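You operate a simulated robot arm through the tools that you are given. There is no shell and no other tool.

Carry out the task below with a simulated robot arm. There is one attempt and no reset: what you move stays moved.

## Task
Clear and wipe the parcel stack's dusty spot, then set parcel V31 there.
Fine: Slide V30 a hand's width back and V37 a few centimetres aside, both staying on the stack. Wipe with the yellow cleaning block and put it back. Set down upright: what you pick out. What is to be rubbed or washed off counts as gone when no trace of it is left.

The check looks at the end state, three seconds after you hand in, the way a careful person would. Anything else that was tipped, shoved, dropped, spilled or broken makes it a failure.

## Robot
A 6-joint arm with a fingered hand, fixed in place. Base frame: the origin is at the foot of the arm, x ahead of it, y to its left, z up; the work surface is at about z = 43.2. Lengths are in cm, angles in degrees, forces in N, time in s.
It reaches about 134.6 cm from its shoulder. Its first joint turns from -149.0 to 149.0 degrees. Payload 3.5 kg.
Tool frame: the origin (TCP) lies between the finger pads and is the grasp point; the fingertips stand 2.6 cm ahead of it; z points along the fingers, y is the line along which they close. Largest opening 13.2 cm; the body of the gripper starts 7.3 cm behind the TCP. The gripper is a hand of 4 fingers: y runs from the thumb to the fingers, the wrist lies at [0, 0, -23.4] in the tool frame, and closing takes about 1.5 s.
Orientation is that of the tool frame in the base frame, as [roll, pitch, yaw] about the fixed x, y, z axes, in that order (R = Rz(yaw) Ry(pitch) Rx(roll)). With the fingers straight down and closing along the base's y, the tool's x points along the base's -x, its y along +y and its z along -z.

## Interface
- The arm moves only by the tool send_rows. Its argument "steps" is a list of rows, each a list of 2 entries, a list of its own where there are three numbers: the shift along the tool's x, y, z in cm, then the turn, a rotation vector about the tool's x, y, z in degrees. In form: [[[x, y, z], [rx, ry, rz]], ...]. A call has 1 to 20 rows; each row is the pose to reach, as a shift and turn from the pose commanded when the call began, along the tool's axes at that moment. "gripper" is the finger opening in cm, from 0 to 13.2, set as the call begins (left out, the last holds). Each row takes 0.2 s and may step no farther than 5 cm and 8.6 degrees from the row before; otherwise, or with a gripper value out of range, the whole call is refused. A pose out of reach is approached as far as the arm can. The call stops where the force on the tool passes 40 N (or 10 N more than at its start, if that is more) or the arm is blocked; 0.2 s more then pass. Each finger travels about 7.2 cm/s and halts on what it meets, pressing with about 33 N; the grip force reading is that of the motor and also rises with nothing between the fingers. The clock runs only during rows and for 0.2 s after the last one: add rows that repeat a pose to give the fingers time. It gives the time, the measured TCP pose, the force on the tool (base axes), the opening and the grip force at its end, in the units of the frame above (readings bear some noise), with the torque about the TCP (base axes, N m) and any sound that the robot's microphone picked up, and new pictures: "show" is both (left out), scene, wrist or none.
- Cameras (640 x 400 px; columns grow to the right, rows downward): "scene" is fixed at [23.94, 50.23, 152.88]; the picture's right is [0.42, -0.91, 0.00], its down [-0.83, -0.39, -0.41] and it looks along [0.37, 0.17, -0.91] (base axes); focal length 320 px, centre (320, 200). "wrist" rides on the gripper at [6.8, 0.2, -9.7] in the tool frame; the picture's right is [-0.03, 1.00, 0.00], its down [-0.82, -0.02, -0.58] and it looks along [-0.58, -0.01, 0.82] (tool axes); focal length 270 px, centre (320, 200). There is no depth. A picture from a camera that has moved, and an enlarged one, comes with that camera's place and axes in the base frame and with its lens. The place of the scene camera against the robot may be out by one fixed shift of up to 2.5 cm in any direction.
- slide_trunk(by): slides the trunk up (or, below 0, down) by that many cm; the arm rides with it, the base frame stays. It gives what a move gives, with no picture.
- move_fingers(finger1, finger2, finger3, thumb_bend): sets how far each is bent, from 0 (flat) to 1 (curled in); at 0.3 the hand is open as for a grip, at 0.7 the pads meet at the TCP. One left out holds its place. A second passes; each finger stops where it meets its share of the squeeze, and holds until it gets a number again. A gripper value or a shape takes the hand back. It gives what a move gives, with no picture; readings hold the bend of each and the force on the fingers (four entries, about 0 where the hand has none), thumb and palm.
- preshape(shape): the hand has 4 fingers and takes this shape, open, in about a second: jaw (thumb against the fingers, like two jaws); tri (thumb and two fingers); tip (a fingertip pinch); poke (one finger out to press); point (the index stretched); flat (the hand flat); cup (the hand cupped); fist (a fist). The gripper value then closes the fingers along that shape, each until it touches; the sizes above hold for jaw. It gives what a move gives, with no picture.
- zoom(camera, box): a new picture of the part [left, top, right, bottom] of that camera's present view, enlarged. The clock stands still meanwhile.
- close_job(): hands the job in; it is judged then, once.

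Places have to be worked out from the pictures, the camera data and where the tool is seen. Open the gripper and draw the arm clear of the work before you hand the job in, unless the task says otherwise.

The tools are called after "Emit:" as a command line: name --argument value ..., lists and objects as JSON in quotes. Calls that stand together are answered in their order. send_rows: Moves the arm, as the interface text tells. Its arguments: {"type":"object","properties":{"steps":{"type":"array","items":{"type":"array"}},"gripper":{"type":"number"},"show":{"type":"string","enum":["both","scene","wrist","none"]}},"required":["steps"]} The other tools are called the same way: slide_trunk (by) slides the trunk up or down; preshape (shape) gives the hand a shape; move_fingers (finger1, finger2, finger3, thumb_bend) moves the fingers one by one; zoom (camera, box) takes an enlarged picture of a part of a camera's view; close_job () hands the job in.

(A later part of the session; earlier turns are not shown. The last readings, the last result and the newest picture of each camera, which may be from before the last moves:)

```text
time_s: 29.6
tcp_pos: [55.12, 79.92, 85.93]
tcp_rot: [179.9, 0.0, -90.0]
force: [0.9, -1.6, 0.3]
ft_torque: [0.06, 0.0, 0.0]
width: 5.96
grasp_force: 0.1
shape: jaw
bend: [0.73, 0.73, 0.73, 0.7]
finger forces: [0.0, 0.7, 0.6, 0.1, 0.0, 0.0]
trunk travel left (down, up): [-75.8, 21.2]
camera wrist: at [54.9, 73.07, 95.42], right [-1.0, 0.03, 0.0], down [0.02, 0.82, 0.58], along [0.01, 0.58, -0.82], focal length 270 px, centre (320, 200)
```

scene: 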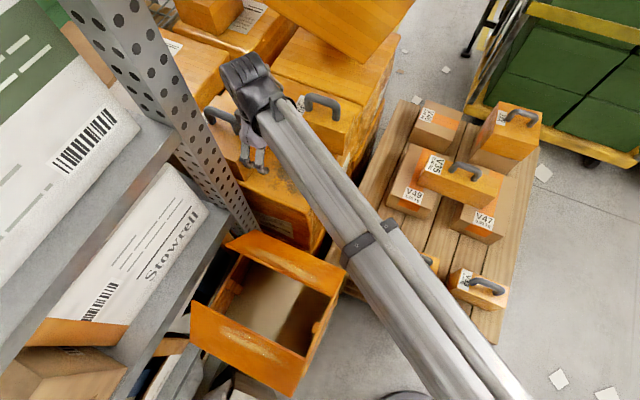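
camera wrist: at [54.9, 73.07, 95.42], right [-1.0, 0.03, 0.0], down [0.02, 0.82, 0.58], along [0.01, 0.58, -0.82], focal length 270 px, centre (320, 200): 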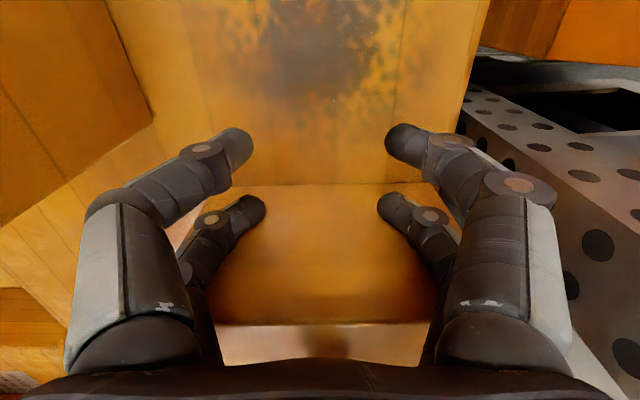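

V37 has shifted about 3.5 cm aside (near face now y≈83). I back off and raise, then check the result.

Emit:
send_rows --steps '[[[2, 0, 0], [0, 0, 0]], [[5, 0, 0], [0, 0, 0]], [[8, 0, 0], [0, 0, 0]], [[10, 0, 0], [0, 0, 0]], [[10, 0, 0], [0, 0, 0]]]' --show "none"

Emit:
slide_trunk --by 20

Emit:
zoom --camera "scene" --box '[190, 60, 390, 260]'

Emit:
zoom --camera "wrist" --box '[0, 0, 640, 400]'

```text
time_s: 30.8
tcp_pos: [55.14, 69.73, 85.82]
tcp_rot: [-180.0, 0.0, -90.0]
force: [0.3, -0.2, -0.5]
ft_torque: [0.01, -0.03, -0.01]
width: 5.95
grasp_force: 0.1
shape: jaw
bend: [0.73, 0.73, 0.73, 0.7]
finger forces: [0.0, 0.1, 0.1, 0.0, 0.0, 0.0]
trunk travel left (down, up): [-75.8, 21.2]
```

```text
time_s: 32.9
tcp_pos: [55.03, 69.81, 105.73]
tcp_rot: [179.9, 0.0, -90.0]
force: [-0.4, -0.1, 0.1]
ft_torque: [0.01, 0.0, 0.01]
width: 5.98
grasp_force: 0.0
shape: jaw
bend: [0.73, 0.73, 0.73, 0.7]
finger forces: [0.1, 0.1, 0.0, 0.0, 0.0, 0.1]
trunk travel left (down, up): [-95.8, 1.2]
```

```text
2.00 times, centred on (290, 160) of scene
camera zoom: at [23.94, 50.23, 152.88], right [0.42, -0.91, 0.0], down [-0.83, -0.39, -0.41], along [0.37, 0.17, -0.91], focal length 640 px, centre (380, 280)
```

zoom: 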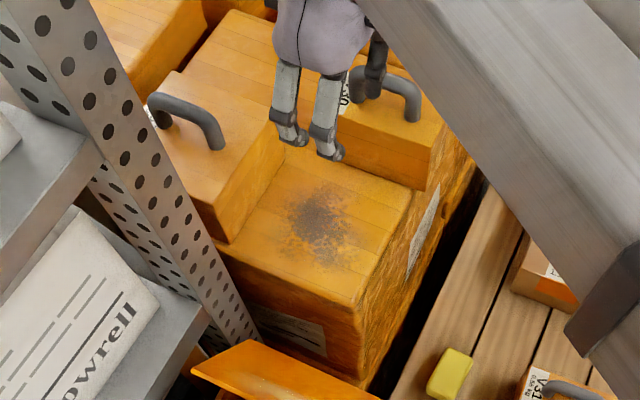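

```text
1.00 times, centred on (320, 200) of wrist (not enlarged: the box is as wide or as high as the picture)
camera zoom: at [54.92, 63.02, 115.4], right [-1.0, 0.03, 0.0], down [0.02, 0.82, 0.58], along [0.01, 0.58, -0.82], focal length 270 px, centre (320, 200)
```

zoom: 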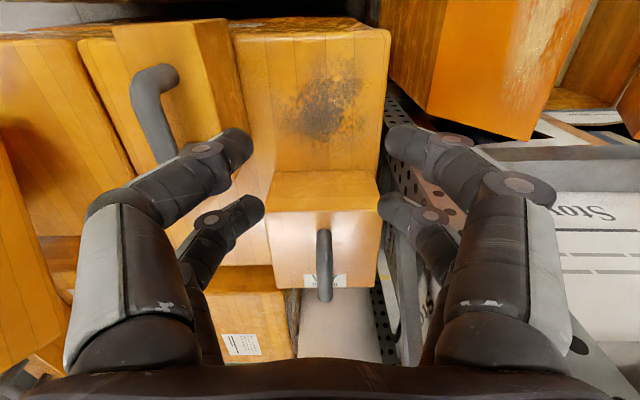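

V37 stands straight and the spot is clear. Next I move above the yellow block on the pallet, estimated at (54.2, 52.3).

Emit:
send_rows --steps '[[[4, 0.2, 0], [0, 0, 0]], [[8, 0.4, 0], [0, 0, 0]], [[12, 0.6, 0], [0, 0, 0]], [[16, 0.7, 0], [0, 0, 0]], [[19, 0.8, 0], [0, 0, 0]], [[19, 0.8, 0], [0, 0, 0]]]' --gripper 12

```text
time_s: 34.3
tcp_pos: [54.19, 50.97, 105.84]
tcp_rot: [-180.0, -0.1, -90.0]
force: [1.1, -0.4, 0.5]
ft_torque: [0.0, 0.0, 0.0]
width: 11.98
grasp_force: 0.0
shape: jaw
bend: [0.47, 0.47, 0.47, 0.32]
finger forces: [0.1, 0.0, 0.0, 0.0, 0.1, 0.0]
trunk travel left (down, up): [-95.8, 1.2]
camera wrist: at [54.12, 44.01, 115.41], right [-1.0, 0.03, 0.0], down [0.02, 0.82, 0.58], along [0.01, 0.58, -0.82], focal length 270 px, centre (320, 200)
```

scene: 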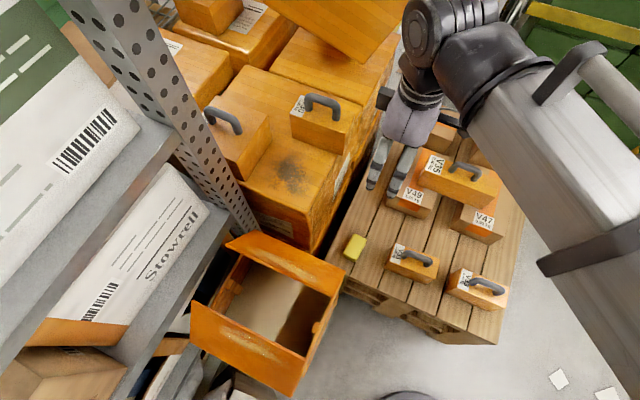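
wrist: 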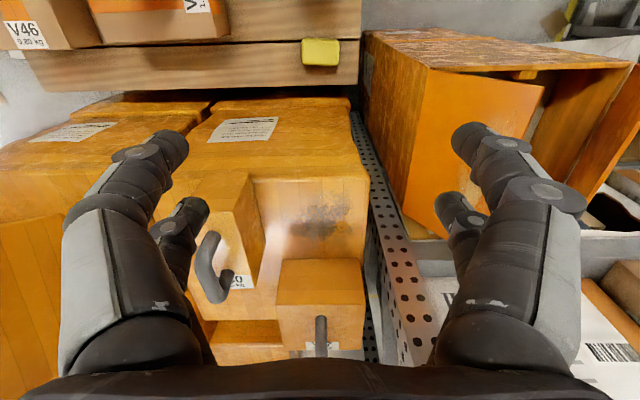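

Block seen at about (54.1, 52.0); the open bin's nearest edge is at x≈38, so it's clear. I fine-align and lower the trunk 40 cm for a closer look.

Emit:
send_rows --steps '[[[-1.2, 0.1, 0], [0, 0, 0]], [[-1.2, 0.1, 0], [0, 0, 0]]]' --show "none"

Emit:
slide_trunk --by -35

Emit:
zoom --camera "wrist" --box '[0, 0, 640, 400]'

Emit:
zoom --camera "scene" --box '[0, 0, 640, 400]'

```text
time_s: 34.9
tcp_pos: [54.18, 52.14, 105.98]
tcp_rot: [180.0, 0.0, -89.9]
force: [-0.3, 0.6, -0.1]
ft_torque: [0.0, -0.01, -0.05]
width: 11.99
grasp_force: 0.1
shape: jaw
bend: [0.47, 0.47, 0.47, 0.32]
finger forces: [0.0, 0.0, 0.0, 0.1, 0.0, 0.0]
trunk travel left (down, up): [-95.8, 1.2]
```

```text
time_s: 38.4
tcp_pos: [54.12, 52.07, 70.94]
tcp_rot: [180.0, 0.0, -90.0]
force: [0.5, 0.1, 0.2]
ft_torque: [0.0, 0.05, 0.0]
width: 11.98
grasp_force: 0.1
shape: jaw
bend: [0.47, 0.47, 0.47, 0.32]
finger forces: [0.0, 0.0, 0.0, 0.0, 0.0, 0.0]
trunk travel left (down, up): [-60.8, 36.2]
```

```text
1.00 times, centred on (320, 200) of wrist (not enlarged: the box is as wide or as high as the picture)
camera zoom: at [54.02, 45.2, 80.42], right [-1.0, 0.03, 0.0], down [0.02, 0.82, 0.58], along [0.01, 0.58, -0.82], focal length 270 px, centre (320, 200)
```

zoom: 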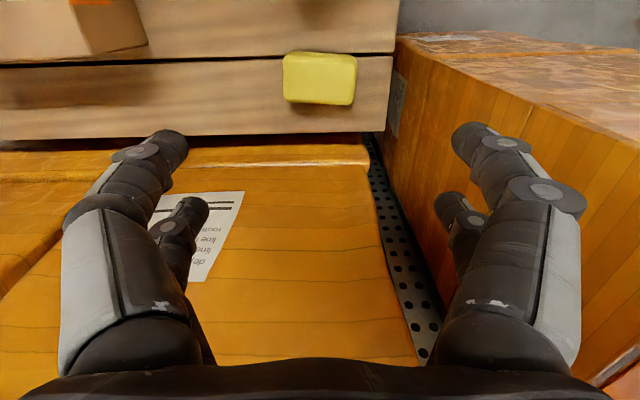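

```text
1.00 times, centred on (320, 200) of scene (not enlarged: the box is as wide or as high as the picture)
camera zoom: at [23.94, 50.23, 152.88], right [0.42, -0.91, 0.0], down [-0.83, -0.39, -0.41], along [0.37, 0.17, -0.91], focal length 320 px, centre (320, 200)
```

zoom: 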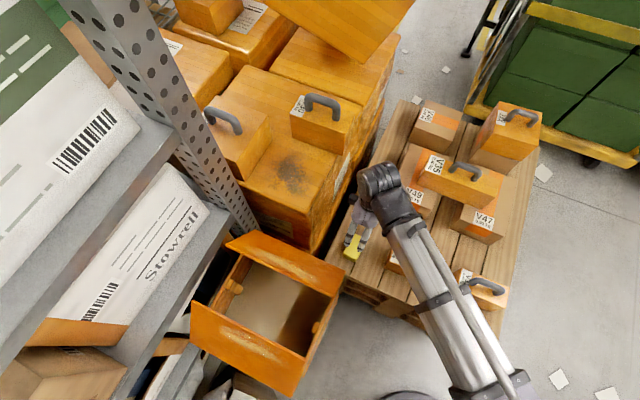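

The block is centred at about (54.0, 51.6), 8.3 cm long in x, 5 cm wide. I lower another 20 cm.

Emit:
send_rows --steps '[[[0.4, 0.1, 0], [0, 0, 0]], [[0.4, 0.1, 0], [0, 0, 0]]]' --show "none"

Emit:
slide_trunk --by -19

Emit:
zoom --camera "wrist" --box '[0, 0, 640, 400]'

Emit:
zoom --camera "scene" --box '[280, 130, 480, 330]'

```text
time_s: 39.0
tcp_pos: [54.16, 51.51, 70.85]
tcp_rot: [180.0, 0.0, -90.0]
force: [0.2, 0.3, -0.2]
ft_torque: [-0.02, -0.04, 0.01]
width: 11.98
grasp_force: 0.0
shape: jaw
bend: [0.47, 0.47, 0.47, 0.32]
finger forces: [0.0, 0.0, 0.0, 0.0, 0.0, 0.1]
trunk travel left (down, up): [-60.8, 36.2]
```

```text
time_s: 41.0
tcp_pos: [53.99, 51.48, 51.88]
tcp_rot: [-180.0, 0.0, -90.0]
force: [0.3, 0.6, 0.0]
ft_torque: [-0.01, 0.0, 0.01]
width: 11.99
grasp_force: 0.0
shape: jaw
bend: [0.47, 0.47, 0.47, 0.32]
finger forces: [0.0, 0.0, 0.0, 0.0, 0.1, 0.0]
trunk travel left (down, up): [-41.8, 55.2]
```

```text
1.00 times, centred on (320, 200) of wrist (not enlarged: the box is as wide or as high as the picture)
camera zoom: at [53.92, 44.78, 61.42], right [-1.0, 0.03, 0.0], down [0.02, 0.82, 0.58], along [0.01, 0.58, -0.82], focal length 270 px, centre (320, 200)
```

zoom: 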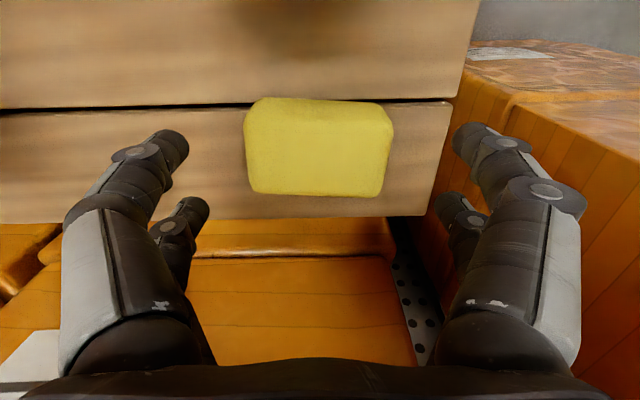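

```text
2.00 times, centred on (380, 230) of scene
camera zoom: at [23.94, 50.23, 152.88], right [0.42, -0.91, 0.0], down [-0.83, -0.39, -0.41], along [0.37, 0.17, -0.91], focal length 640 px, centre (200, 140)
```

zoom: 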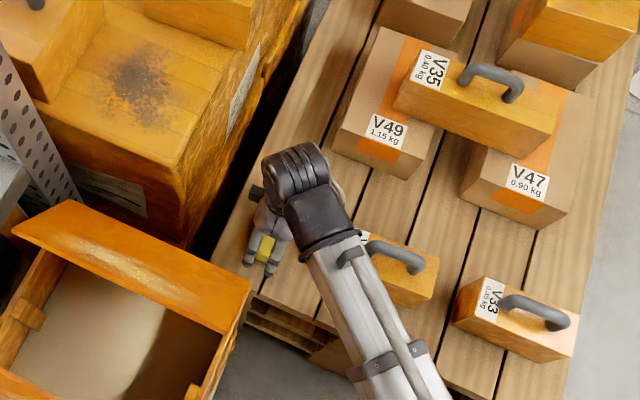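

The block sits between the digits; its top seems at z≈47–48. I narrow to 10.5 cm and lower 4.5 cm more, checking force.

Emit:
send_rows --steps '[[[0, 0, 0], [0, 0, 0]], [[0, 0, 0], [0, 0, 0]], [[0, 0, 0], [0, 0, 0]]]' --gripper 10.5 --show "none"

Emit:
slide_trunk --by -3.5

Emit:
slide_trunk --by -1.2

Emit:
zoom --camera "wrist" --box '[0, 0, 640, 400]'

```text
time_s: 41.8
tcp_pos: [54.12, 51.53, 51.95]
tcp_rot: [179.9, 0.0, -90.0]
force: [0.0, 0.7, -0.2]
ft_torque: [0.0, 0.01, 0.01]
width: 10.55
grasp_force: 0.2
shape: jaw
bend: [0.59, 0.59, 0.59, 0.45]
finger forces: [0.0, 0.1, 0.0, 0.0, 0.0, 0.1]
trunk travel left (down, up): [-41.8, 55.2]
```

```text
time_s: 42.6
tcp_pos: [54.06, 51.61, 48.44]
tcp_rot: [-180.0, -0.1, -89.9]
force: [-0.3, 0.0, 0.7]
ft_torque: [-0.01, 0.0, -0.03]
width: 10.51
grasp_force: 0.0
shape: jaw
bend: [0.59, 0.59, 0.59, 0.45]
finger forces: [0.1, 0.0, 0.0, 0.0, 0.1, 0.1]
trunk travel left (down, up): [-38.3, 58.7]
```

```text
time_s: 43.2
tcp_pos: [54.06, 51.58, 47.19]
tcp_rot: [180.0, 0.0, -90.1]
force: [0.6, -0.3, -0.1]
ft_torque: [0.01, -0.03, 0.0]
width: 10.51
grasp_force: 0.1
shape: jaw
bend: [0.59, 0.59, 0.59, 0.45]
finger forces: [0.0, 0.1, 0.1, 0.1, 0.0, 0.1]
trunk travel left (down, up): [-37.1, 59.9]
```

```text
1.00 times, centred on (320, 200) of wrist (not enlarged: the box is as wide or as high as the picture)
camera zoom: at [53.92, 44.78, 56.71], right [-1.0, 0.03, 0.0], down [0.02, 0.82, 0.58], along [0.01, 0.58, -0.82], focal length 270 px, centre (320, 200)
```

zoom: 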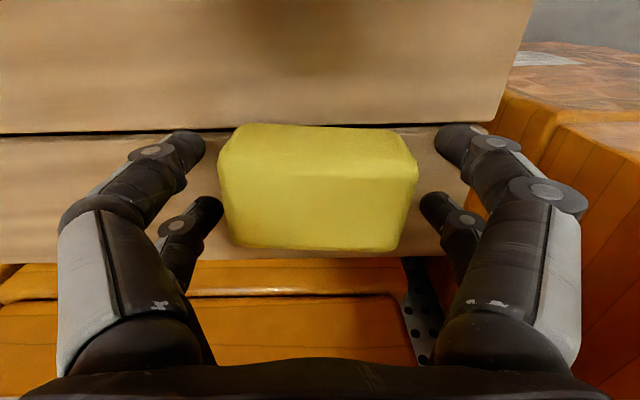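

The block (about 7.5×4.2×4.9 cm) is nicely centred between the digits with tips ~1.4 cm above the pallet. I close the hand.

Emit:
send_rows --steps '[[[0, 0, 0], [0, 0, 0]], [[0, 0, 0], [0, 0, 0]], [[0, 0, 0], [0, 0, 0]], [[0, 0, 0], [0, 0, 0]], [[0, 0, 0], [0, 0, 0]], [[0, 0, 0], [0, 0, 0]]]' --gripper 5.5

```text
time_s: 44.6
tcp_pos: [54.08, 51.6, 47.11]
tcp_rot: [179.9, 0.0, -89.9]
force: [0.5, -0.3, -0.6]
ft_torque: [-0.02, 0.0, -0.01]
width: 7.75
grasp_force: 33.1
shape: jaw
bend: [0.71, 0.72, 0.71, 0.7]
finger forces: [30.0, 29.9, 29.7, 0.0, 30.3, 0.0]
trunk travel left (down, up): [-37.1, 59.9]
camera wrist: at [53.92, 44.78, 56.71], right [-1.0, 0.03, 0.0], down [0.02, 0.82, 0.58], along [0.01, 0.58, -0.82], focal length 270 px, centre (320, 200)
```

scene: 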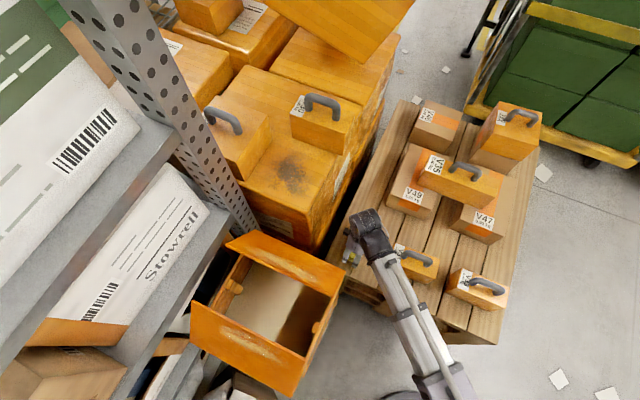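
wrist: 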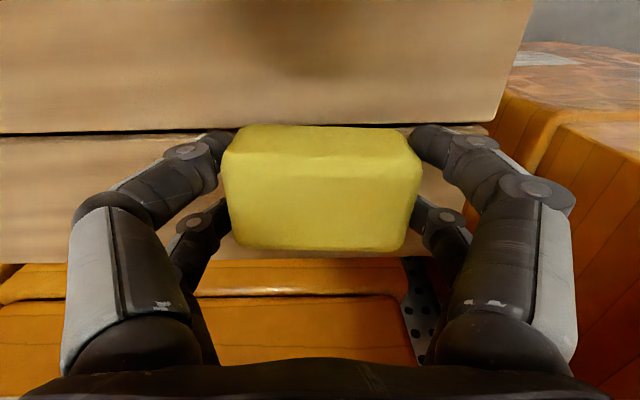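

Block is gripped (width 7.75, 33 N) at TCP (54.08, 51.60, 47.1) – I'll return it there. I raise the trunk 45 cm and move over the spot.

Emit:
slide_trunk --by 45

Emit:
send_rows --steps '[[[-4, -0.1, 0], [0, 0, 0]], [[-8, -0.2, 0], [0, 0, 0]], [[-12, -0.3, 0], [0, 0, 0]], [[-16, -0.3, 0], [0, 0, 0]], [[-18.9, -0.4, 0], [0, 0, 0]], [[-18.9, -0.4, 0], [0, 0, 0]]]'

```text
refused: 45 is not a number from -40 to 40
```

```text
time_s: 46.2
tcp_pos: [54.03, 61.07, 47.48]
tcp_rot: [179.9, -0.8, -93.5]
force: [0.7, 0.2, -0.6]
ft_torque: [0.0, 0.01, 0.02]
width: 7.71
grasp_force: 33.1
shape: jaw
bend: [0.71, 0.72, 0.71, 0.7]
finger forces: [30.1, 29.9, 29.7, 0.0, 30.3, 0.0]
trunk travel left (down, up): [-37.1, 59.9]
stopped in row 6: the arm was blocked; the commanded pose is now the measured one
camera wrist: at [53.53, 54.37, 57.02], right [-1.0, 0.09, 0.0], down [0.07, 0.82, 0.57], along [0.05, 0.57, -0.82], focal length 270 px, centre (320, 200)
```

scene: 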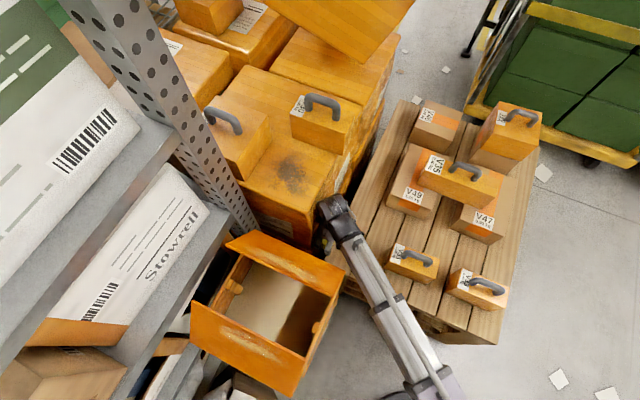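
wrist: 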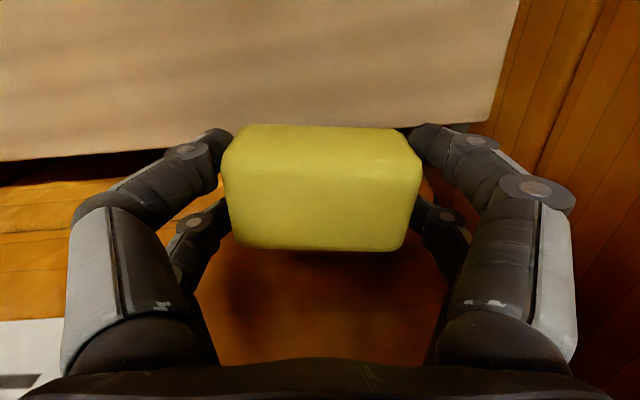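

The 45 cm lift was refused (limit 40), so the hand travelled at low height and was stopped by the stack's side; I should not have chained those. The stack, V30 and V37 look unmoved in the picture; I back off gently 2 cm and straighten the wrist, then check.

Emit:
send_rows --steps '[[[0.5, -0.03, 0], [0, 0, 0]], [[1, -0.06, 0], [0, 0, 0]], [[1.5, -0.09, 0], [0, 0, 0]], [[1.5, -0.09, 0], [0, -0.8, -3.5]], [[1.5, -0.09, 0], [0, -0.8, -3.5]]]'

```text
time_s: 47.4
tcp_pos: [53.8, 60.07, 47.32]
tcp_rot: [-180.0, 0.1, -89.7]
force: [-0.6, 0.5, -0.3]
ft_torque: [0.0, 0.0, 0.0]
width: 7.68
grasp_force: 33.0
shape: jaw
bend: [0.71, 0.72, 0.71, 0.7]
finger forces: [30.1, 29.9, 29.6, 0.0, 30.3, 0.1]
trunk travel left (down, up): [-37.1, 59.9]
camera wrist: at [53.72, 53.34, 56.7], right [-1.0, 0.02, 0.0], down [0.02, 0.82, 0.58], along [0.01, 0.58, -0.82], focal length 270 px, centre (320, 200)
```

scene: 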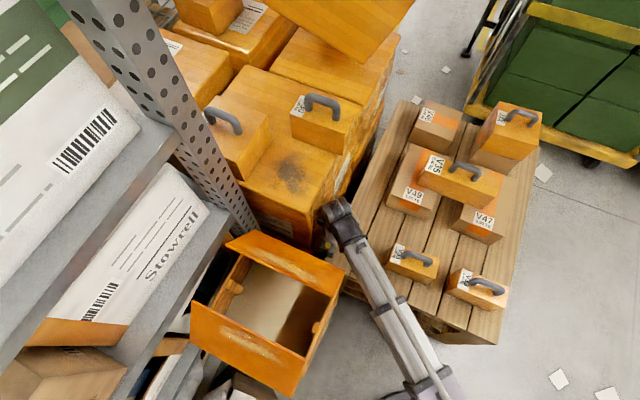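
wrist: 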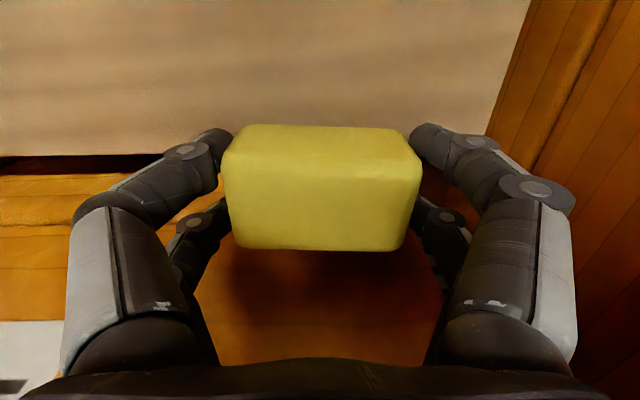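

I compare the stack with the earlier zoom to be sure nothing shifted.

Emit:
zoom --camera "scene" --box '[190, 60, 390, 260]'

Emit:
slide_trunk --by 3

```text
2.00 times, centred on (290, 160) of scene
camera zoom: at [23.94, 50.23, 152.88], right [0.42, -0.91, 0.0], down [-0.83, -0.39, -0.41], along [0.37, 0.17, -0.91], focal length 640 px, centre (380, 280)
```

zoom: 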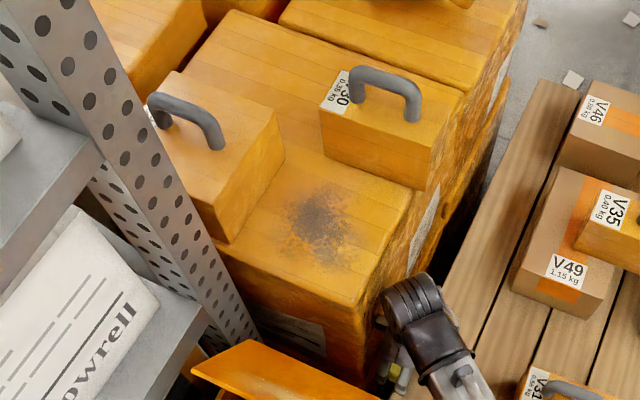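

```text
time_s: 48.2
tcp_pos: [53.97, 60.14, 50.15]
tcp_rot: [-180.0, 0.0, -89.7]
force: [-0.2, 0.1, -1.1]
ft_torque: [0.01, 0.01, 0.02]
width: 7.71
grasp_force: 32.9
shape: jaw
bend: [0.71, 0.72, 0.71, 0.7]
finger forces: [30.1, 30.0, 29.6, 0.0, 30.3, 0.0]
trunk travel left (down, up): [-40.1, 56.9]
```

Stack, V30, V37 are identical to before. The block is off the surface; I move back to y≈52, then raise 40 cm.

Emit:
send_rows --steps '[[[3, 0, 0], [0, 0, -0.3]], [[6, 0, 0], [0, 0, -0.3]], [[8.4, 0, 0], [0, 0, -0.3]], [[8.4, 0, 0], [0, 0, -0.3]]]'

Emit:
slide_trunk --by 40

```text
time_s: 49.2
tcp_pos: [54.06, 51.59, 50.22]
tcp_rot: [180.0, 0.0, -89.3]
force: [0.2, 0.1, -0.8]
ft_torque: [-0.01, 0.01, 0.02]
width: 7.69
grasp_force: 33.0
shape: jaw
bend: [0.71, 0.72, 0.71, 0.7]
finger forces: [30.0, 29.9, 29.8, 0.0, 30.4, 0.1]
trunk travel left (down, up): [-40.1, 56.9]
camera wrist: at [53.86, 44.85, 59.7], right [-1.0, 0.01, 0.0], down [0.01, 0.82, 0.58], along [0.01, 0.58, -0.82], focal length 270 px, centre (320, 200)
```

scene: 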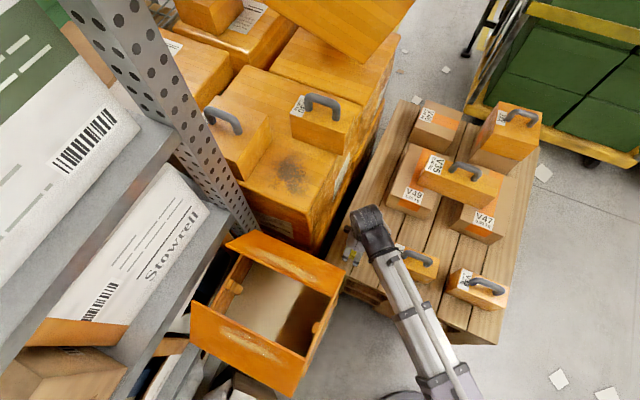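
wrist: 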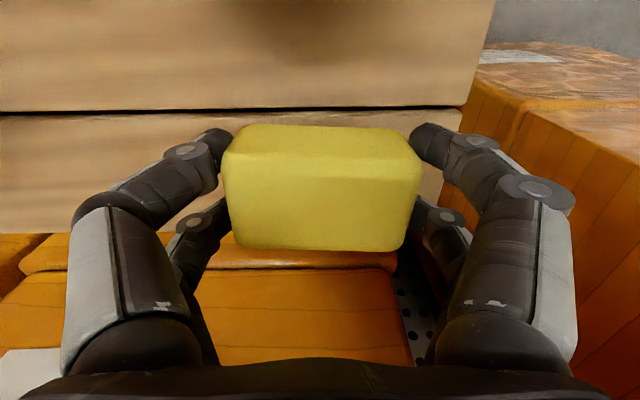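

```text
time_s: 53.0
tcp_pos: [53.86, 51.76, 90.09]
tcp_rot: [-180.0, 0.0, -89.4]
force: [0.1, -1.4, -0.4]
ft_torque: [0.0, 0.0, 0.01]
width: 7.69
grasp_force: 32.8
shape: jaw
bend: [0.71, 0.72, 0.71, 0.7]
finger forces: [30.0, 29.9, 29.7, 0.1, 30.3, 0.0]
trunk travel left (down, up): [-80.1, 16.9]
```

Held and raised to z=90 (block bottom ≈86). Now move over the spot at (54.5, 71).

Emit:
send_rows --steps '[[[-4, -0.2, 0], [0, 0, 0.6]], [[-8, -0.4, 0], [0, 0, 0.6]], [[-12, -0.6, 0], [0, 0, 0.6]], [[-16, -0.7, 0], [0, 0, 0.6]], [[-19.2, -0.8, 0], [0, 0, 0.6]], [[-19.2, -0.8, 0], [0, 0, 0.6]]]'

```text
time_s: 54.4
tcp_pos: [54.47, 70.8, 90.3]
tcp_rot: [-179.9, 0.1, -90.0]
force: [-0.4, 0.9, 0.1]
ft_torque: [0.04, 0.03, 0.02]
width: 7.68
grasp_force: 33.2
shape: jaw
bend: [0.71, 0.72, 0.71, 0.7]
finger forces: [30.0, 29.9, 29.6, 0.0, 30.2, 0.0]
trunk travel left (down, up): [-80.1, 16.9]
camera wrist: at [54.41, 64.05, 99.7], right [-1.0, 0.03, 0.0], down [0.02, 0.82, 0.58], along [0.02, 0.58, -0.82], focal length 270 px, centre (320, 200)
```

scene: 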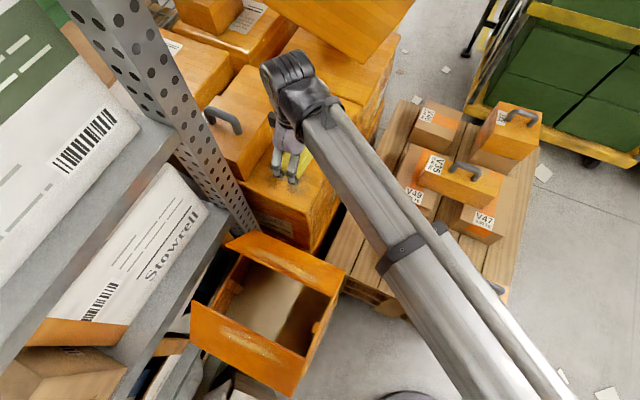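
wrist: 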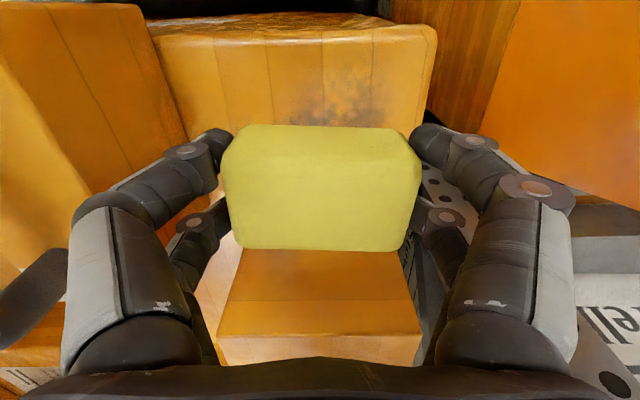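

Now I lower toward contact: expected at TCP z≈83.4. First 6 cm, then small increments watching the vertical force.

Emit:
slide_trunk --by -6

Emit:
slide_trunk --by -0.5

Emit:
slide_trunk --by -0.4

```text
time_s: 55.4
tcp_pos: [54.54, 70.78, 84.18]
tcp_rot: [-179.9, 0.1, -90.0]
force: [-0.2, 0.0, -0.5]
ft_torque: [0.01, 0.02, -0.02]
width: 7.71
grasp_force: 33.2
shape: jaw
bend: [0.71, 0.72, 0.71, 0.7]
finger forces: [30.1, 29.9, 29.7, 0.0, 30.2, 0.1]
trunk travel left (down, up): [-74.1, 22.9]
```

```text
time_s: 55.9
tcp_pos: [54.63, 70.77, 83.95]
tcp_rot: [-179.9, 0.0, -90.0]
force: [2.0, 4.2, 22.5]
ft_torque: [-0.02, -0.06, -0.01]
width: 7.64
grasp_force: 33.3
shape: jaw
bend: [0.71, 0.72, 0.71, 0.7]
finger forces: [31.5, 31.1, 31.8, 0.1, 33.5, 0.0]
trunk travel left (down, up): [-73.6, 23.4]
```

```text
time_s: 56.3
tcp_pos: [54.57, 70.88, 83.76]
tcp_rot: [-179.7, 0.2, -90.0]
force: [0.4, 3.4, 35.0]
ft_torque: [-0.12, -0.13, -0.08]
width: 7.64
grasp_force: 33.4
shape: jaw
bend: [0.72, 0.72, 0.71, 0.7]
finger forces: [33.6, 33.1, 32.8, 0.1, 34.3, 0.1]
trunk travel left (down, up): [-73.4, 23.6]
stopped: the force on the tool passed its limit at 46 N (the readings are from after the stop); the commanded pose is now the measured one
```

Contact at TCP z≈84.0; 35 N is too firm, so I ease up by 0.3 cm.

Emit:
slide_trunk --by 0.3

```text
time_s: 56.8
tcp_pos: [54.54, 70.78, 84.01]
tcp_rot: [-179.9, 0.2, -90.1]
force: [-2.1, -2.5, 9.3]
ft_torque: [-0.13, -0.14, -0.04]
width: 7.63
grasp_force: 32.8
shape: jaw
bend: [0.72, 0.72, 0.71, 0.7]
finger forces: [34.8, 33.9, 32.7, 0.0, 33.4, 0.0]
trunk travel left (down, up): [-73.7, 23.3]
```

9 N of contact – good for rubbing. I begin wiping: sweeps along y at several x positions, keeping the knuckles clear of V30 (x≤57 centre) and V37.

Emit:
send_rows --steps '[[[-1.5, 0, 0], [0, 0, 0]], [[-3, 0, 0], [0, 0, 0]], [[-4.5, 0, 0], [0, 0, 0]], [[-6, 0, 0], [0, 0, 0]], [[-6.7, 0, 0], [0, 0, 0]], [[-6.7, -1, 0], [0, 0, 0]], [[-6.7, -2, 0], [0, 0, 0]], [[-5, -2, 0], [0, 0, 0]], [[-3.3, -2, 0], [0, 0, 0]], [[-1.6, -2, 0], [0, 0, 0]], [[0, -2, 0], [0, 0, 0]], [[1.5, -2, 0], [0, 0, 0]], [[2.3, -2, 0], [0, 0, 0]], [[2.3, -1, 0], [0, 0, 0]], [[2.3, 0, 0], [0, 0, 0]], [[2.3, 1.5, 0], [0, 0, 0]], [[0.8, 1.5, 0], [0, 0, 0]], [[-0.8, 1.5, 0], [0, 0, 0]], [[-2.4, 1.5, 0], [0, 0, 0]], [[-4, 1.5, 0], [0, 0, 0]]]'

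```text
time_s: 61.0
tcp_pos: [53.06, 75.01, 83.91]
tcp_rot: [-179.9, 0.2, -90.0]
force: [-0.9, -4.1, 6.2]
ft_torque: [-0.14, -0.15, -0.11]
width: 7.64
grasp_force: 32.7
shape: jaw
bend: [0.72, 0.72, 0.71, 0.7]
finger forces: [33.7, 33.0, 33.3, 0.1, 33.7, 0.1]
trunk travel left (down, up): [-73.7, 23.3]
camera wrist: at [53.02, 68.05, 93.39], right [-1.0, 0.03, 0.0], down [0.02, 0.81, 0.58], along [0.02, 0.58, -0.81], focal length 270 px, centre (320, 200)
```

scene: 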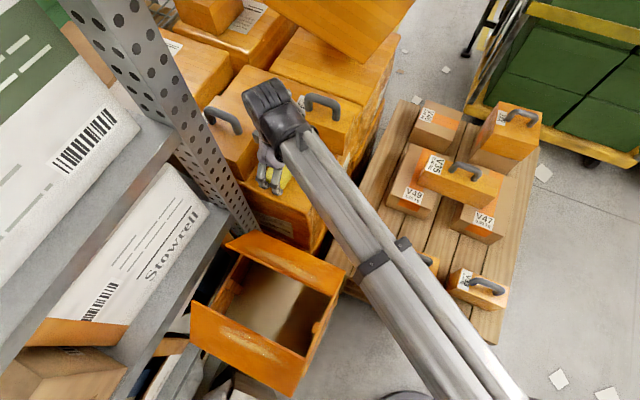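
wrist: 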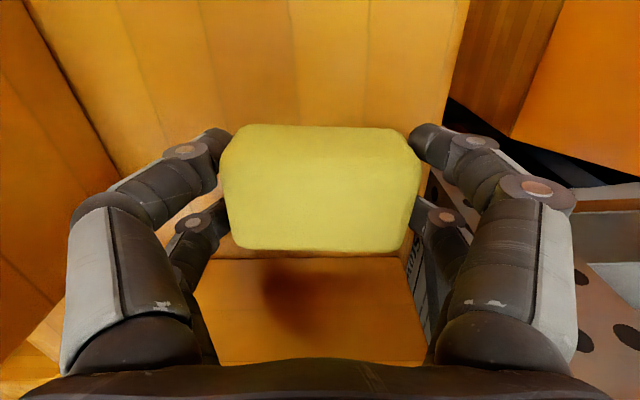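

The visible part of the spot already looks clean. I continue the sweep to cover the front and back edges and repeat near the borders.

Emit:
send_rows --steps '[[[-1.5, 0, 0], [0, 0, 0]], [[-2.9, 0, 0], [0, 0, 0]], [[-2.9, 2, 0], [0, 0, 0]], [[-1.2, 2, 0], [0, 0, 0]], [[0.5, 2, 0], [0, 0, 0]], [[2.2, 2, 0], [0, 0, 0]], [[3.9, 2, 0], [0, 0, 0]], [[5.6, 2, 0], [0, 0, 0]], [[6.8, 2, 0], [0, 0, 0]], [[6.8, 0, 0], [0, 0, 0]], [[6.8, -1.8, 0], [0, 0, 0]], [[6.8, -3.6, 0], [0, 0, 0]], [[5, -3.6, 0], [0, 0, 0]], [[3.2, -3.6, 0], [0, 0, 0]], [[1.4, -3.6, 0], [0, 0, 0]], [[-0.4, -3.6, 0], [0, 0, 0]], [[-2, -3.6, 0], [0, 0, 0]], [[-3.2, -3.6, 0], [0, 0, 0]], [[-3.2, -1.8, 0], [0, 0, 0]], [[-3.2, 0, 0], [0, 0, 0]]]'

```text
time_s: 65.2
tcp_pos: [53.12, 78.19, 83.73]
tcp_rot: [-179.8, 0.2, -90.0]
force: [6.6, 1.1, 9.0]
ft_torque: [-0.06, -0.16, 0.08]
width: 7.69
grasp_force: 32.7
shape: jaw
bend: [0.72, 0.72, 0.71, 0.7]
finger forces: [31.7, 31.8, 34.2, 0.0, 35.5, 0.0]
trunk travel left (down, up): [-73.7, 23.3]
camera wrist: at [53.01, 71.34, 93.37], right [-1.0, 0.03, 0.0], down [0.02, 0.81, 0.58], along [0.02, 0.58, -0.81], focal length 270 px, centre (320, 200)
```

scene: 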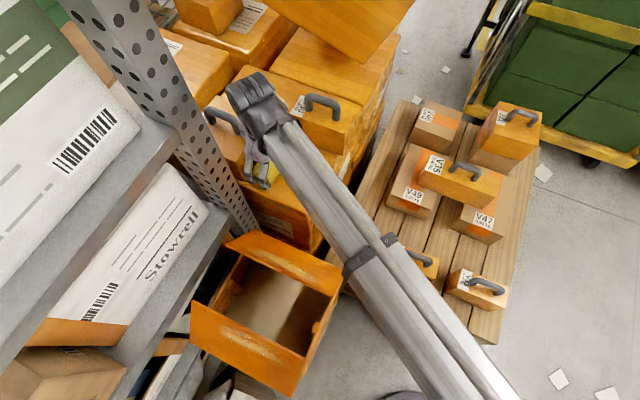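
wrist: 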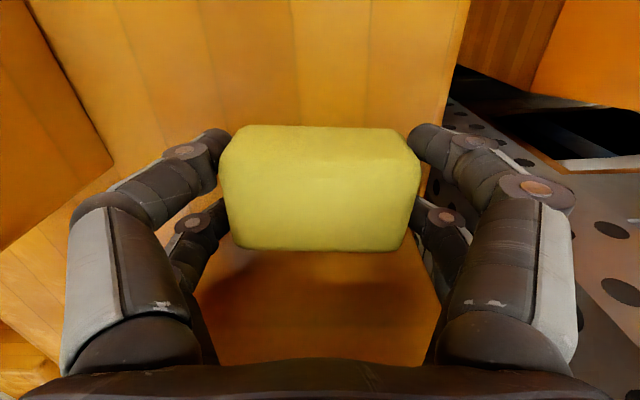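

I lift the block and move it back toward −y to inspect the wiped spot closely.

Emit:
slide_trunk --by 14

Emit:
send_rows --steps '[[[4, 0, 0], [0, 0, 0]], [[8, 0, 0], [0, 0, 0]], [[12, 0, 0], [0, 0, 0]], [[16, 0, 0], [0, 0, 0]], [[20, 0, 0], [0, 0, 0]], [[24, 0, 0], [0, 0, 0]], [[26.4, -0.9, 0], [0, 0, 0]], [[26.4, -0.9, 0], [0, 0, 0]]]'

Emit:
zoom --camera "scene" --box '[220, 110, 380, 210]'

Emit:
zoom --camera "wrist" --box '[180, 240, 460, 400]'

```text
time_s: 66.9
tcp_pos: [53.24, 78.27, 97.92]
tcp_rot: [-180.0, 0.1, -90.0]
force: [1.0, 0.7, -0.9]
ft_torque: [0.01, 0.03, -0.01]
width: 7.66
grasp_force: 33.1
shape: jaw
bend: [0.72, 0.72, 0.71, 0.7]
finger forces: [33.5, 33.3, 33.0, 0.1, 33.8, 0.0]
trunk travel left (down, up): [-87.7, 9.3]
```

```text
time_s: 68.7
tcp_pos: [54.22, 51.83, 97.93]
tcp_rot: [-179.9, 0.2, -90.0]
force: [-0.2, -0.5, -1.0]
ft_torque: [0.0, 0.01, -0.03]
width: 7.65
grasp_force: 32.9
shape: jaw
bend: [0.72, 0.72, 0.71, 0.7]
finger forces: [33.1, 33.1, 32.7, 0.0, 33.6, 0.0]
trunk travel left (down, up): [-87.7, 9.3]
camera wrist: at [54.0, 44.97, 107.32], right [-1.0, 0.03, 0.0], down [0.02, 0.81, 0.58], along [0.02, 0.58, -0.81], focal length 270 px, centre (320, 200)
```

scene: 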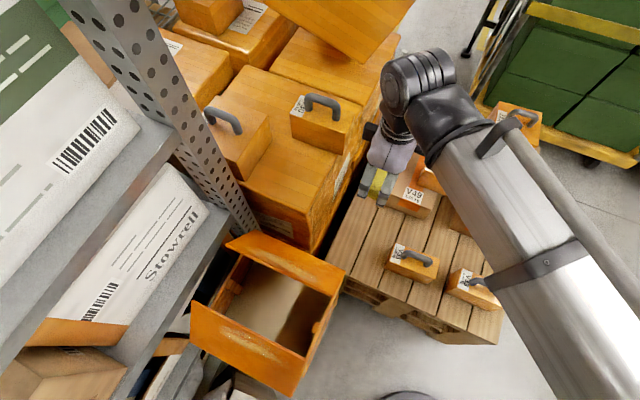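
wrist: 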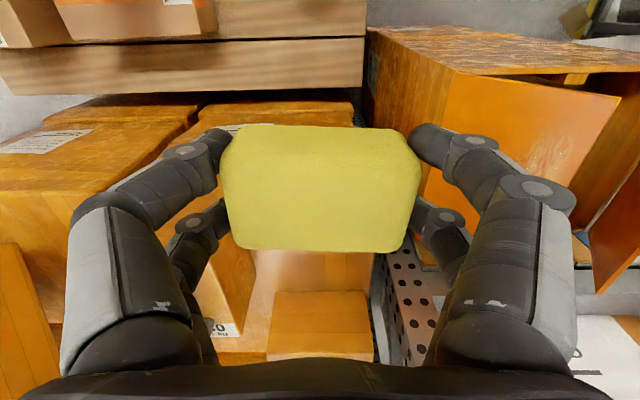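

```text
4.00 times, centred on (300, 160) of scene
camera zoom: at [23.94, 50.23, 152.88], right [0.42, -0.91, 0.0], down [-0.83, -0.39, -0.41], along [0.37, 0.17, -0.91], focal length 1280 px, centre (400, 360)
```

zoom: 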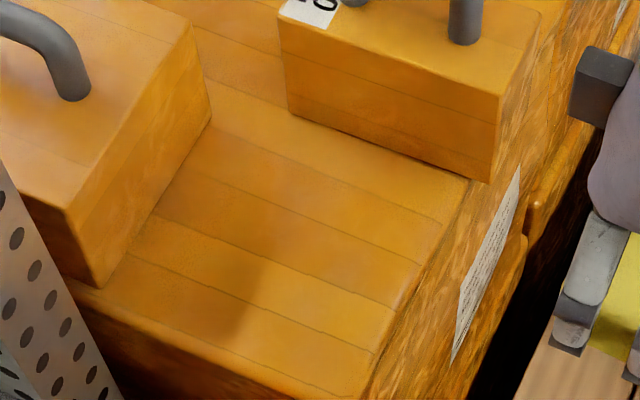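

```text
2.29 times, centred on (320, 320) of wrist
camera zoom: at [54.0, 44.97, 107.32], right [-1.0, 0.03, 0.0], down [0.02, 0.81, 0.58], along [0.02, 0.58, -0.81], focal length 618 px, centre (320, -74)
```

zoom: 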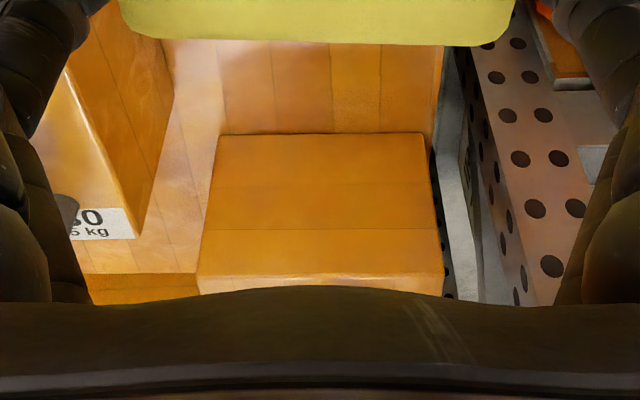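

The spot looks clean apart from a soft shade left of centre; I check if that is a residue or just shading.

Emit:
zoom --camera "scene" --box '[250, 150, 330, 200]'

Emit:
zoom --camera "wrist" --box '[240, 240, 400, 310]'

```text
8.00 times, centred on (290, 175) of scene
camera zoom: at [23.94, 50.23, 152.88], right [0.42, -0.91, 0.0], down [-0.83, -0.39, -0.41], along [0.37, 0.17, -0.91], focal length 2560 px, centre (560, 400)
```

zoom: 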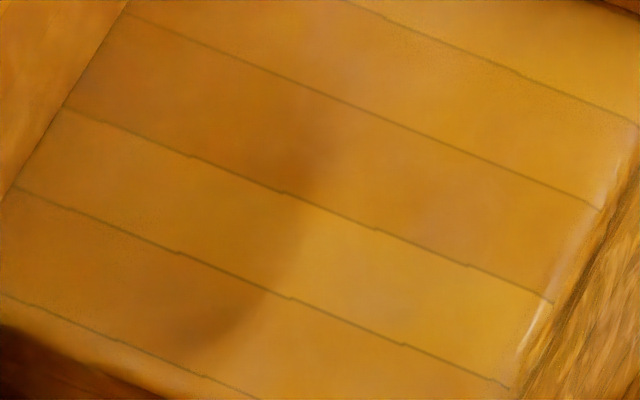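

```text
4.00 times, centred on (320, 275) of wrist
camera zoom: at [54.0, 44.97, 107.32], right [-1.0, 0.03, 0.0], down [0.02, 0.81, 0.58], along [0.02, 0.58, -0.81], focal length 1081 px, centre (320, -100)
```

zoom: 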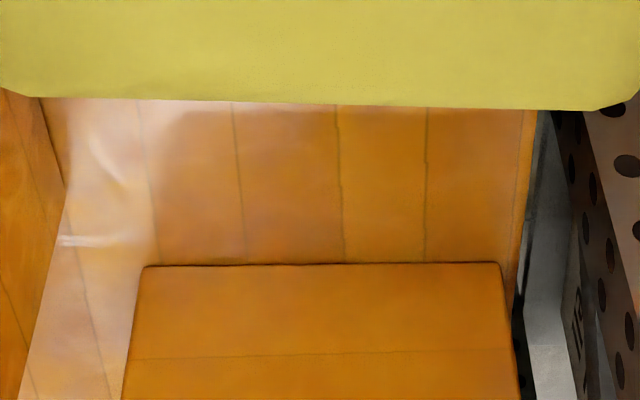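

The shade is soft-edged, probably a shadow of the arm. I lower the trunk toward the block's home and re-check whether the shade moves.

Emit:
slide_trunk --by -38

Emit:
zoom --camera "scene" --box '[220, 110, 380, 210]'

Emit:
zoom --camera "scene" --box '[250, 150, 330, 200]'

```text
time_s: 72.4
tcp_pos: [54.13, 51.88, 59.86]
tcp_rot: [-179.9, 0.2, -90.0]
force: [0.2, -0.3, -0.3]
ft_torque: [0.0, -0.01, -0.02]
width: 7.66
grasp_force: 33.0
shape: jaw
bend: [0.72, 0.72, 0.71, 0.7]
finger forces: [33.2, 33.1, 32.7, 0.0, 33.6, 0.1]
trunk travel left (down, up): [-49.7, 47.3]
```

```text
4.00 times, centred on (300, 160) of scene
camera zoom: at [23.94, 50.23, 152.88], right [0.42, -0.91, 0.0], down [-0.83, -0.39, -0.41], along [0.37, 0.17, -0.91], focal length 1280 px, centre (400, 360)
```

zoom: 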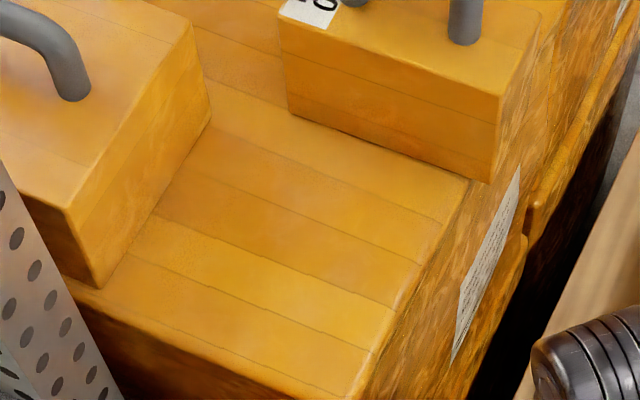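

```text
8.00 times, centred on (290, 175) of scene
camera zoom: at [23.94, 50.23, 152.88], right [0.42, -0.91, 0.0], down [-0.83, -0.39, -0.41], along [0.37, 0.17, -0.91], focal length 2560 px, centre (560, 400)
```

zoom: 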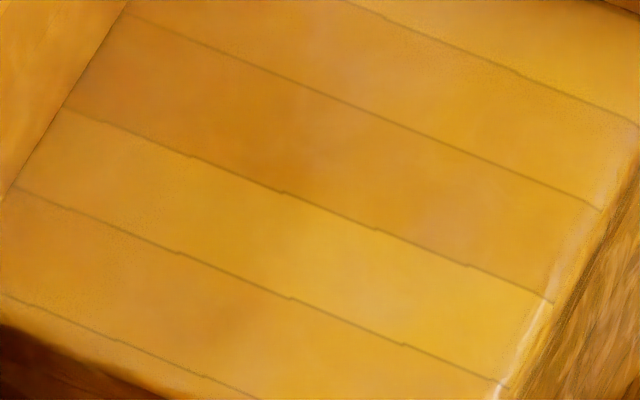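

The shade is gone – it was the arm's shadow; the spot is spotless. Now I return the block to its place: align to (54.08, 51.60), then lower.

Emit:
send_rows --steps '[[[0.28, 0.05, 0], [-0.1, 0.2, 0]], [[0.28, 0.05, 0], [-0.1, 0.2, 0]]]' --show "wrist"

Emit:
slide_trunk --by -11.8

Emit:
slide_trunk --by -0.6

```text
time_s: 73.0
tcp_pos: [54.18, 51.6, 59.76]
tcp_rot: [180.0, -0.1, -90.0]
force: [-1.2, -0.2, 0.1]
ft_torque: [0.06, 0.01, 0.01]
width: 7.65
grasp_force: 32.9
shape: jaw
bend: [0.72, 0.72, 0.71, 0.7]
finger forces: [33.3, 33.2, 32.6, 0.1, 33.5, 0.1]
trunk travel left (down, up): [-49.7, 47.3]
camera wrist: at [53.94, 44.77, 69.35], right [-1.0, 0.03, 0.0], down [0.02, 0.82, 0.58], along [0.01, 0.58, -0.82], focal length 270 px, centre (320, 200)
```

wrist: 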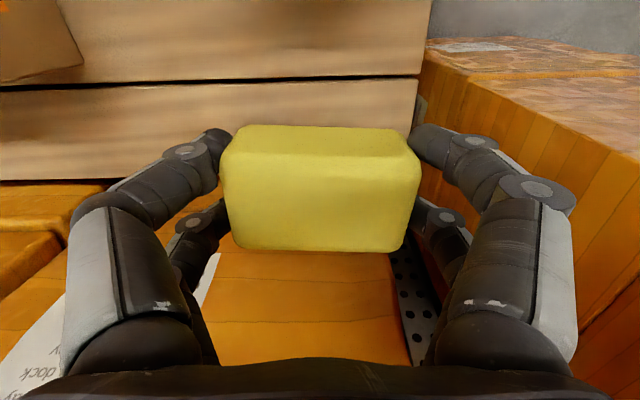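

```text
time_s: 74.5
tcp_pos: [54.12, 51.62, 47.92]
tcp_rot: [-179.9, 0.0, -90.0]
force: [-0.1, -0.2, -0.4]
ft_torque: [0.0, 0.04, 0.03]
width: 7.69
grasp_force: 33.2
shape: jaw
bend: [0.72, 0.72, 0.71, 0.7]
finger forces: [33.2, 33.1, 32.7, 0.0, 33.5, 0.0]
trunk travel left (down, up): [-37.9, 59.1]
```

```text
time_s: 75.0
tcp_pos: [54.13, 51.55, 47.42]
tcp_rot: [-179.9, 0.0, -90.0]
force: [0.8, 0.5, -0.4]
ft_torque: [0.01, -0.02, 0.0]
width: 7.67
grasp_force: 33.4
shape: jaw
bend: [0.72, 0.72, 0.71, 0.7]
finger forces: [33.2, 33.1, 32.6, 0.0, 33.6, 0.1]
trunk travel left (down, up): [-37.3, 59.7]
```

No contact yet; I lower in tiny steps until the block touches the pallet.

Emit:
slide_trunk --by -0.3

```text
time_s: 75.5
tcp_pos: [54.13, 51.58, 47.1]
tcp_rot: [-179.9, 0.0, -90.0]
force: [0.6, 0.3, 0.0]
ft_torque: [-0.02, -0.02, 0.01]
width: 7.63
grasp_force: 32.7
shape: jaw
bend: [0.72, 0.72, 0.71, 0.7]
finger forces: [33.3, 33.1, 32.8, 0.0, 33.7, 0.0]
trunk travel left (down, up): [-37.0, 60.0]
```

Emit:
slide_trunk --by -0.3

```text
time_s: 76.0
tcp_pos: [54.01, 51.64, 47.03]
tcp_rot: [-179.9, 0.1, -90.0]
force: [2.7, 2.3, 30.0]
ft_torque: [-0.03, -0.25, 0.01]
width: 7.64
grasp_force: 33.1
shape: jaw
bend: [0.72, 0.72, 0.71, 0.7]
finger forces: [32.5, 32.5, 32.5, 0.0, 34.3, 0.0]
trunk travel left (down, up): [-36.7, 60.3]
```

Contact (30 N). I ease up a little and then open the hand to release the block.

Emit:
slide_trunk --by 0.25

Emit:
send_rows --steps '[[[0, 0, 0], [0, 0, 0]], [[0, 0, 0], [0, 0, 0]], [[0, 0, 0], [0, 0, 0]], [[0, 0, 0], [0, 0, 0]], [[0, 0, 0], [0, 0, 0]]]' --gripper 10.5

```text
time_s: 76.6
tcp_pos: [54.04, 51.53, 47.11]
tcp_rot: [180.0, 0.0, -90.0]
force: [0.7, 1.2, 7.1]
ft_torque: [0.01, -0.24, 0.02]
width: 7.64
grasp_force: 33.1
shape: jaw
bend: [0.72, 0.72, 0.71, 0.7]
finger forces: [32.9, 32.9, 32.6, 0.1, 34.0, 0.0]
trunk travel left (down, up): [-36.9, 60.1]
```

```text
time_s: 77.8
tcp_pos: [54.16, 51.63, 47.16]
tcp_rot: [-180.0, 0.0, -89.9]
force: [1.2, -0.2, -0.9]
ft_torque: [-0.01, 0.01, 0.01]
width: 10.47
grasp_force: 0.1
shape: jaw
bend: [0.6, 0.6, 0.6, 0.45]
finger forces: [0.0, 0.0, 0.0, 0.1, 0.1, 0.1]
trunk travel left (down, up): [-36.9, 60.1]
camera wrist: at [53.94, 44.78, 56.6], right [-1.0, 0.03, 0.0], down [0.02, 0.82, 0.58], along [0.02, 0.58, -0.82], focal length 270 px, centre (320, 200)
```

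scene: 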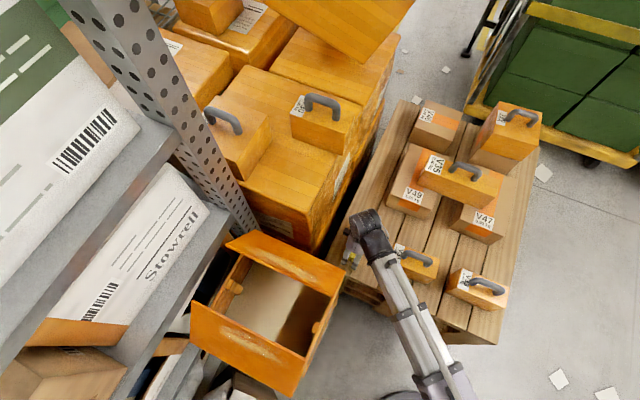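
wrist: 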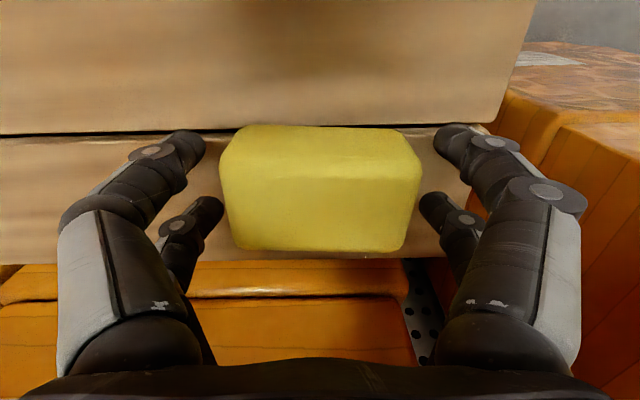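

Block is back in place. I raise straight up 35 cm, then move toward V31 to look at it.

Emit:
slide_trunk --by 35

Emit:
zoom --camera "scene" --box '[320, 200, 520, 325]'

```text
time_s: 81.2
tcp_pos: [54.2, 51.64, 82.11]
tcp_rot: [-179.9, 0.0, -90.0]
force: [0.7, -0.7, -0.3]
ft_torque: [-0.01, 0.01, 0.01]
width: 10.49
grasp_force: 0.1
shape: jaw
bend: [0.6, 0.6, 0.6, 0.45]
finger forces: [0.1, 0.0, 0.0, 0.0, 0.1, 0.1]
trunk travel left (down, up): [-71.9, 25.1]
```

```text
3.20 times, centred on (420, 262) of scene
camera zoom: at [23.94, 50.23, 152.88], right [0.42, -0.91, 0.0], down [-0.83, -0.39, -0.41], along [0.37, 0.17, -0.91], focal length 1024 px, centre (0, 0)
```

zoom: 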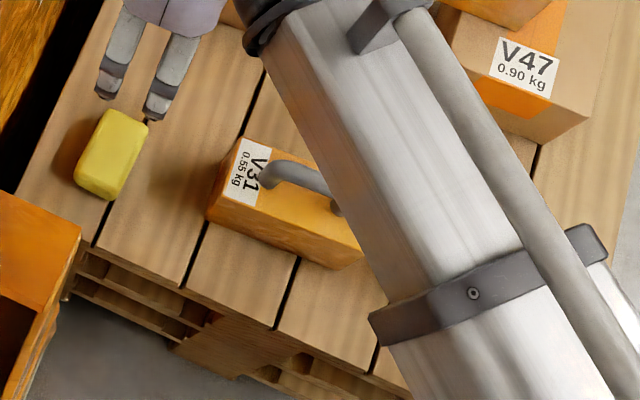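

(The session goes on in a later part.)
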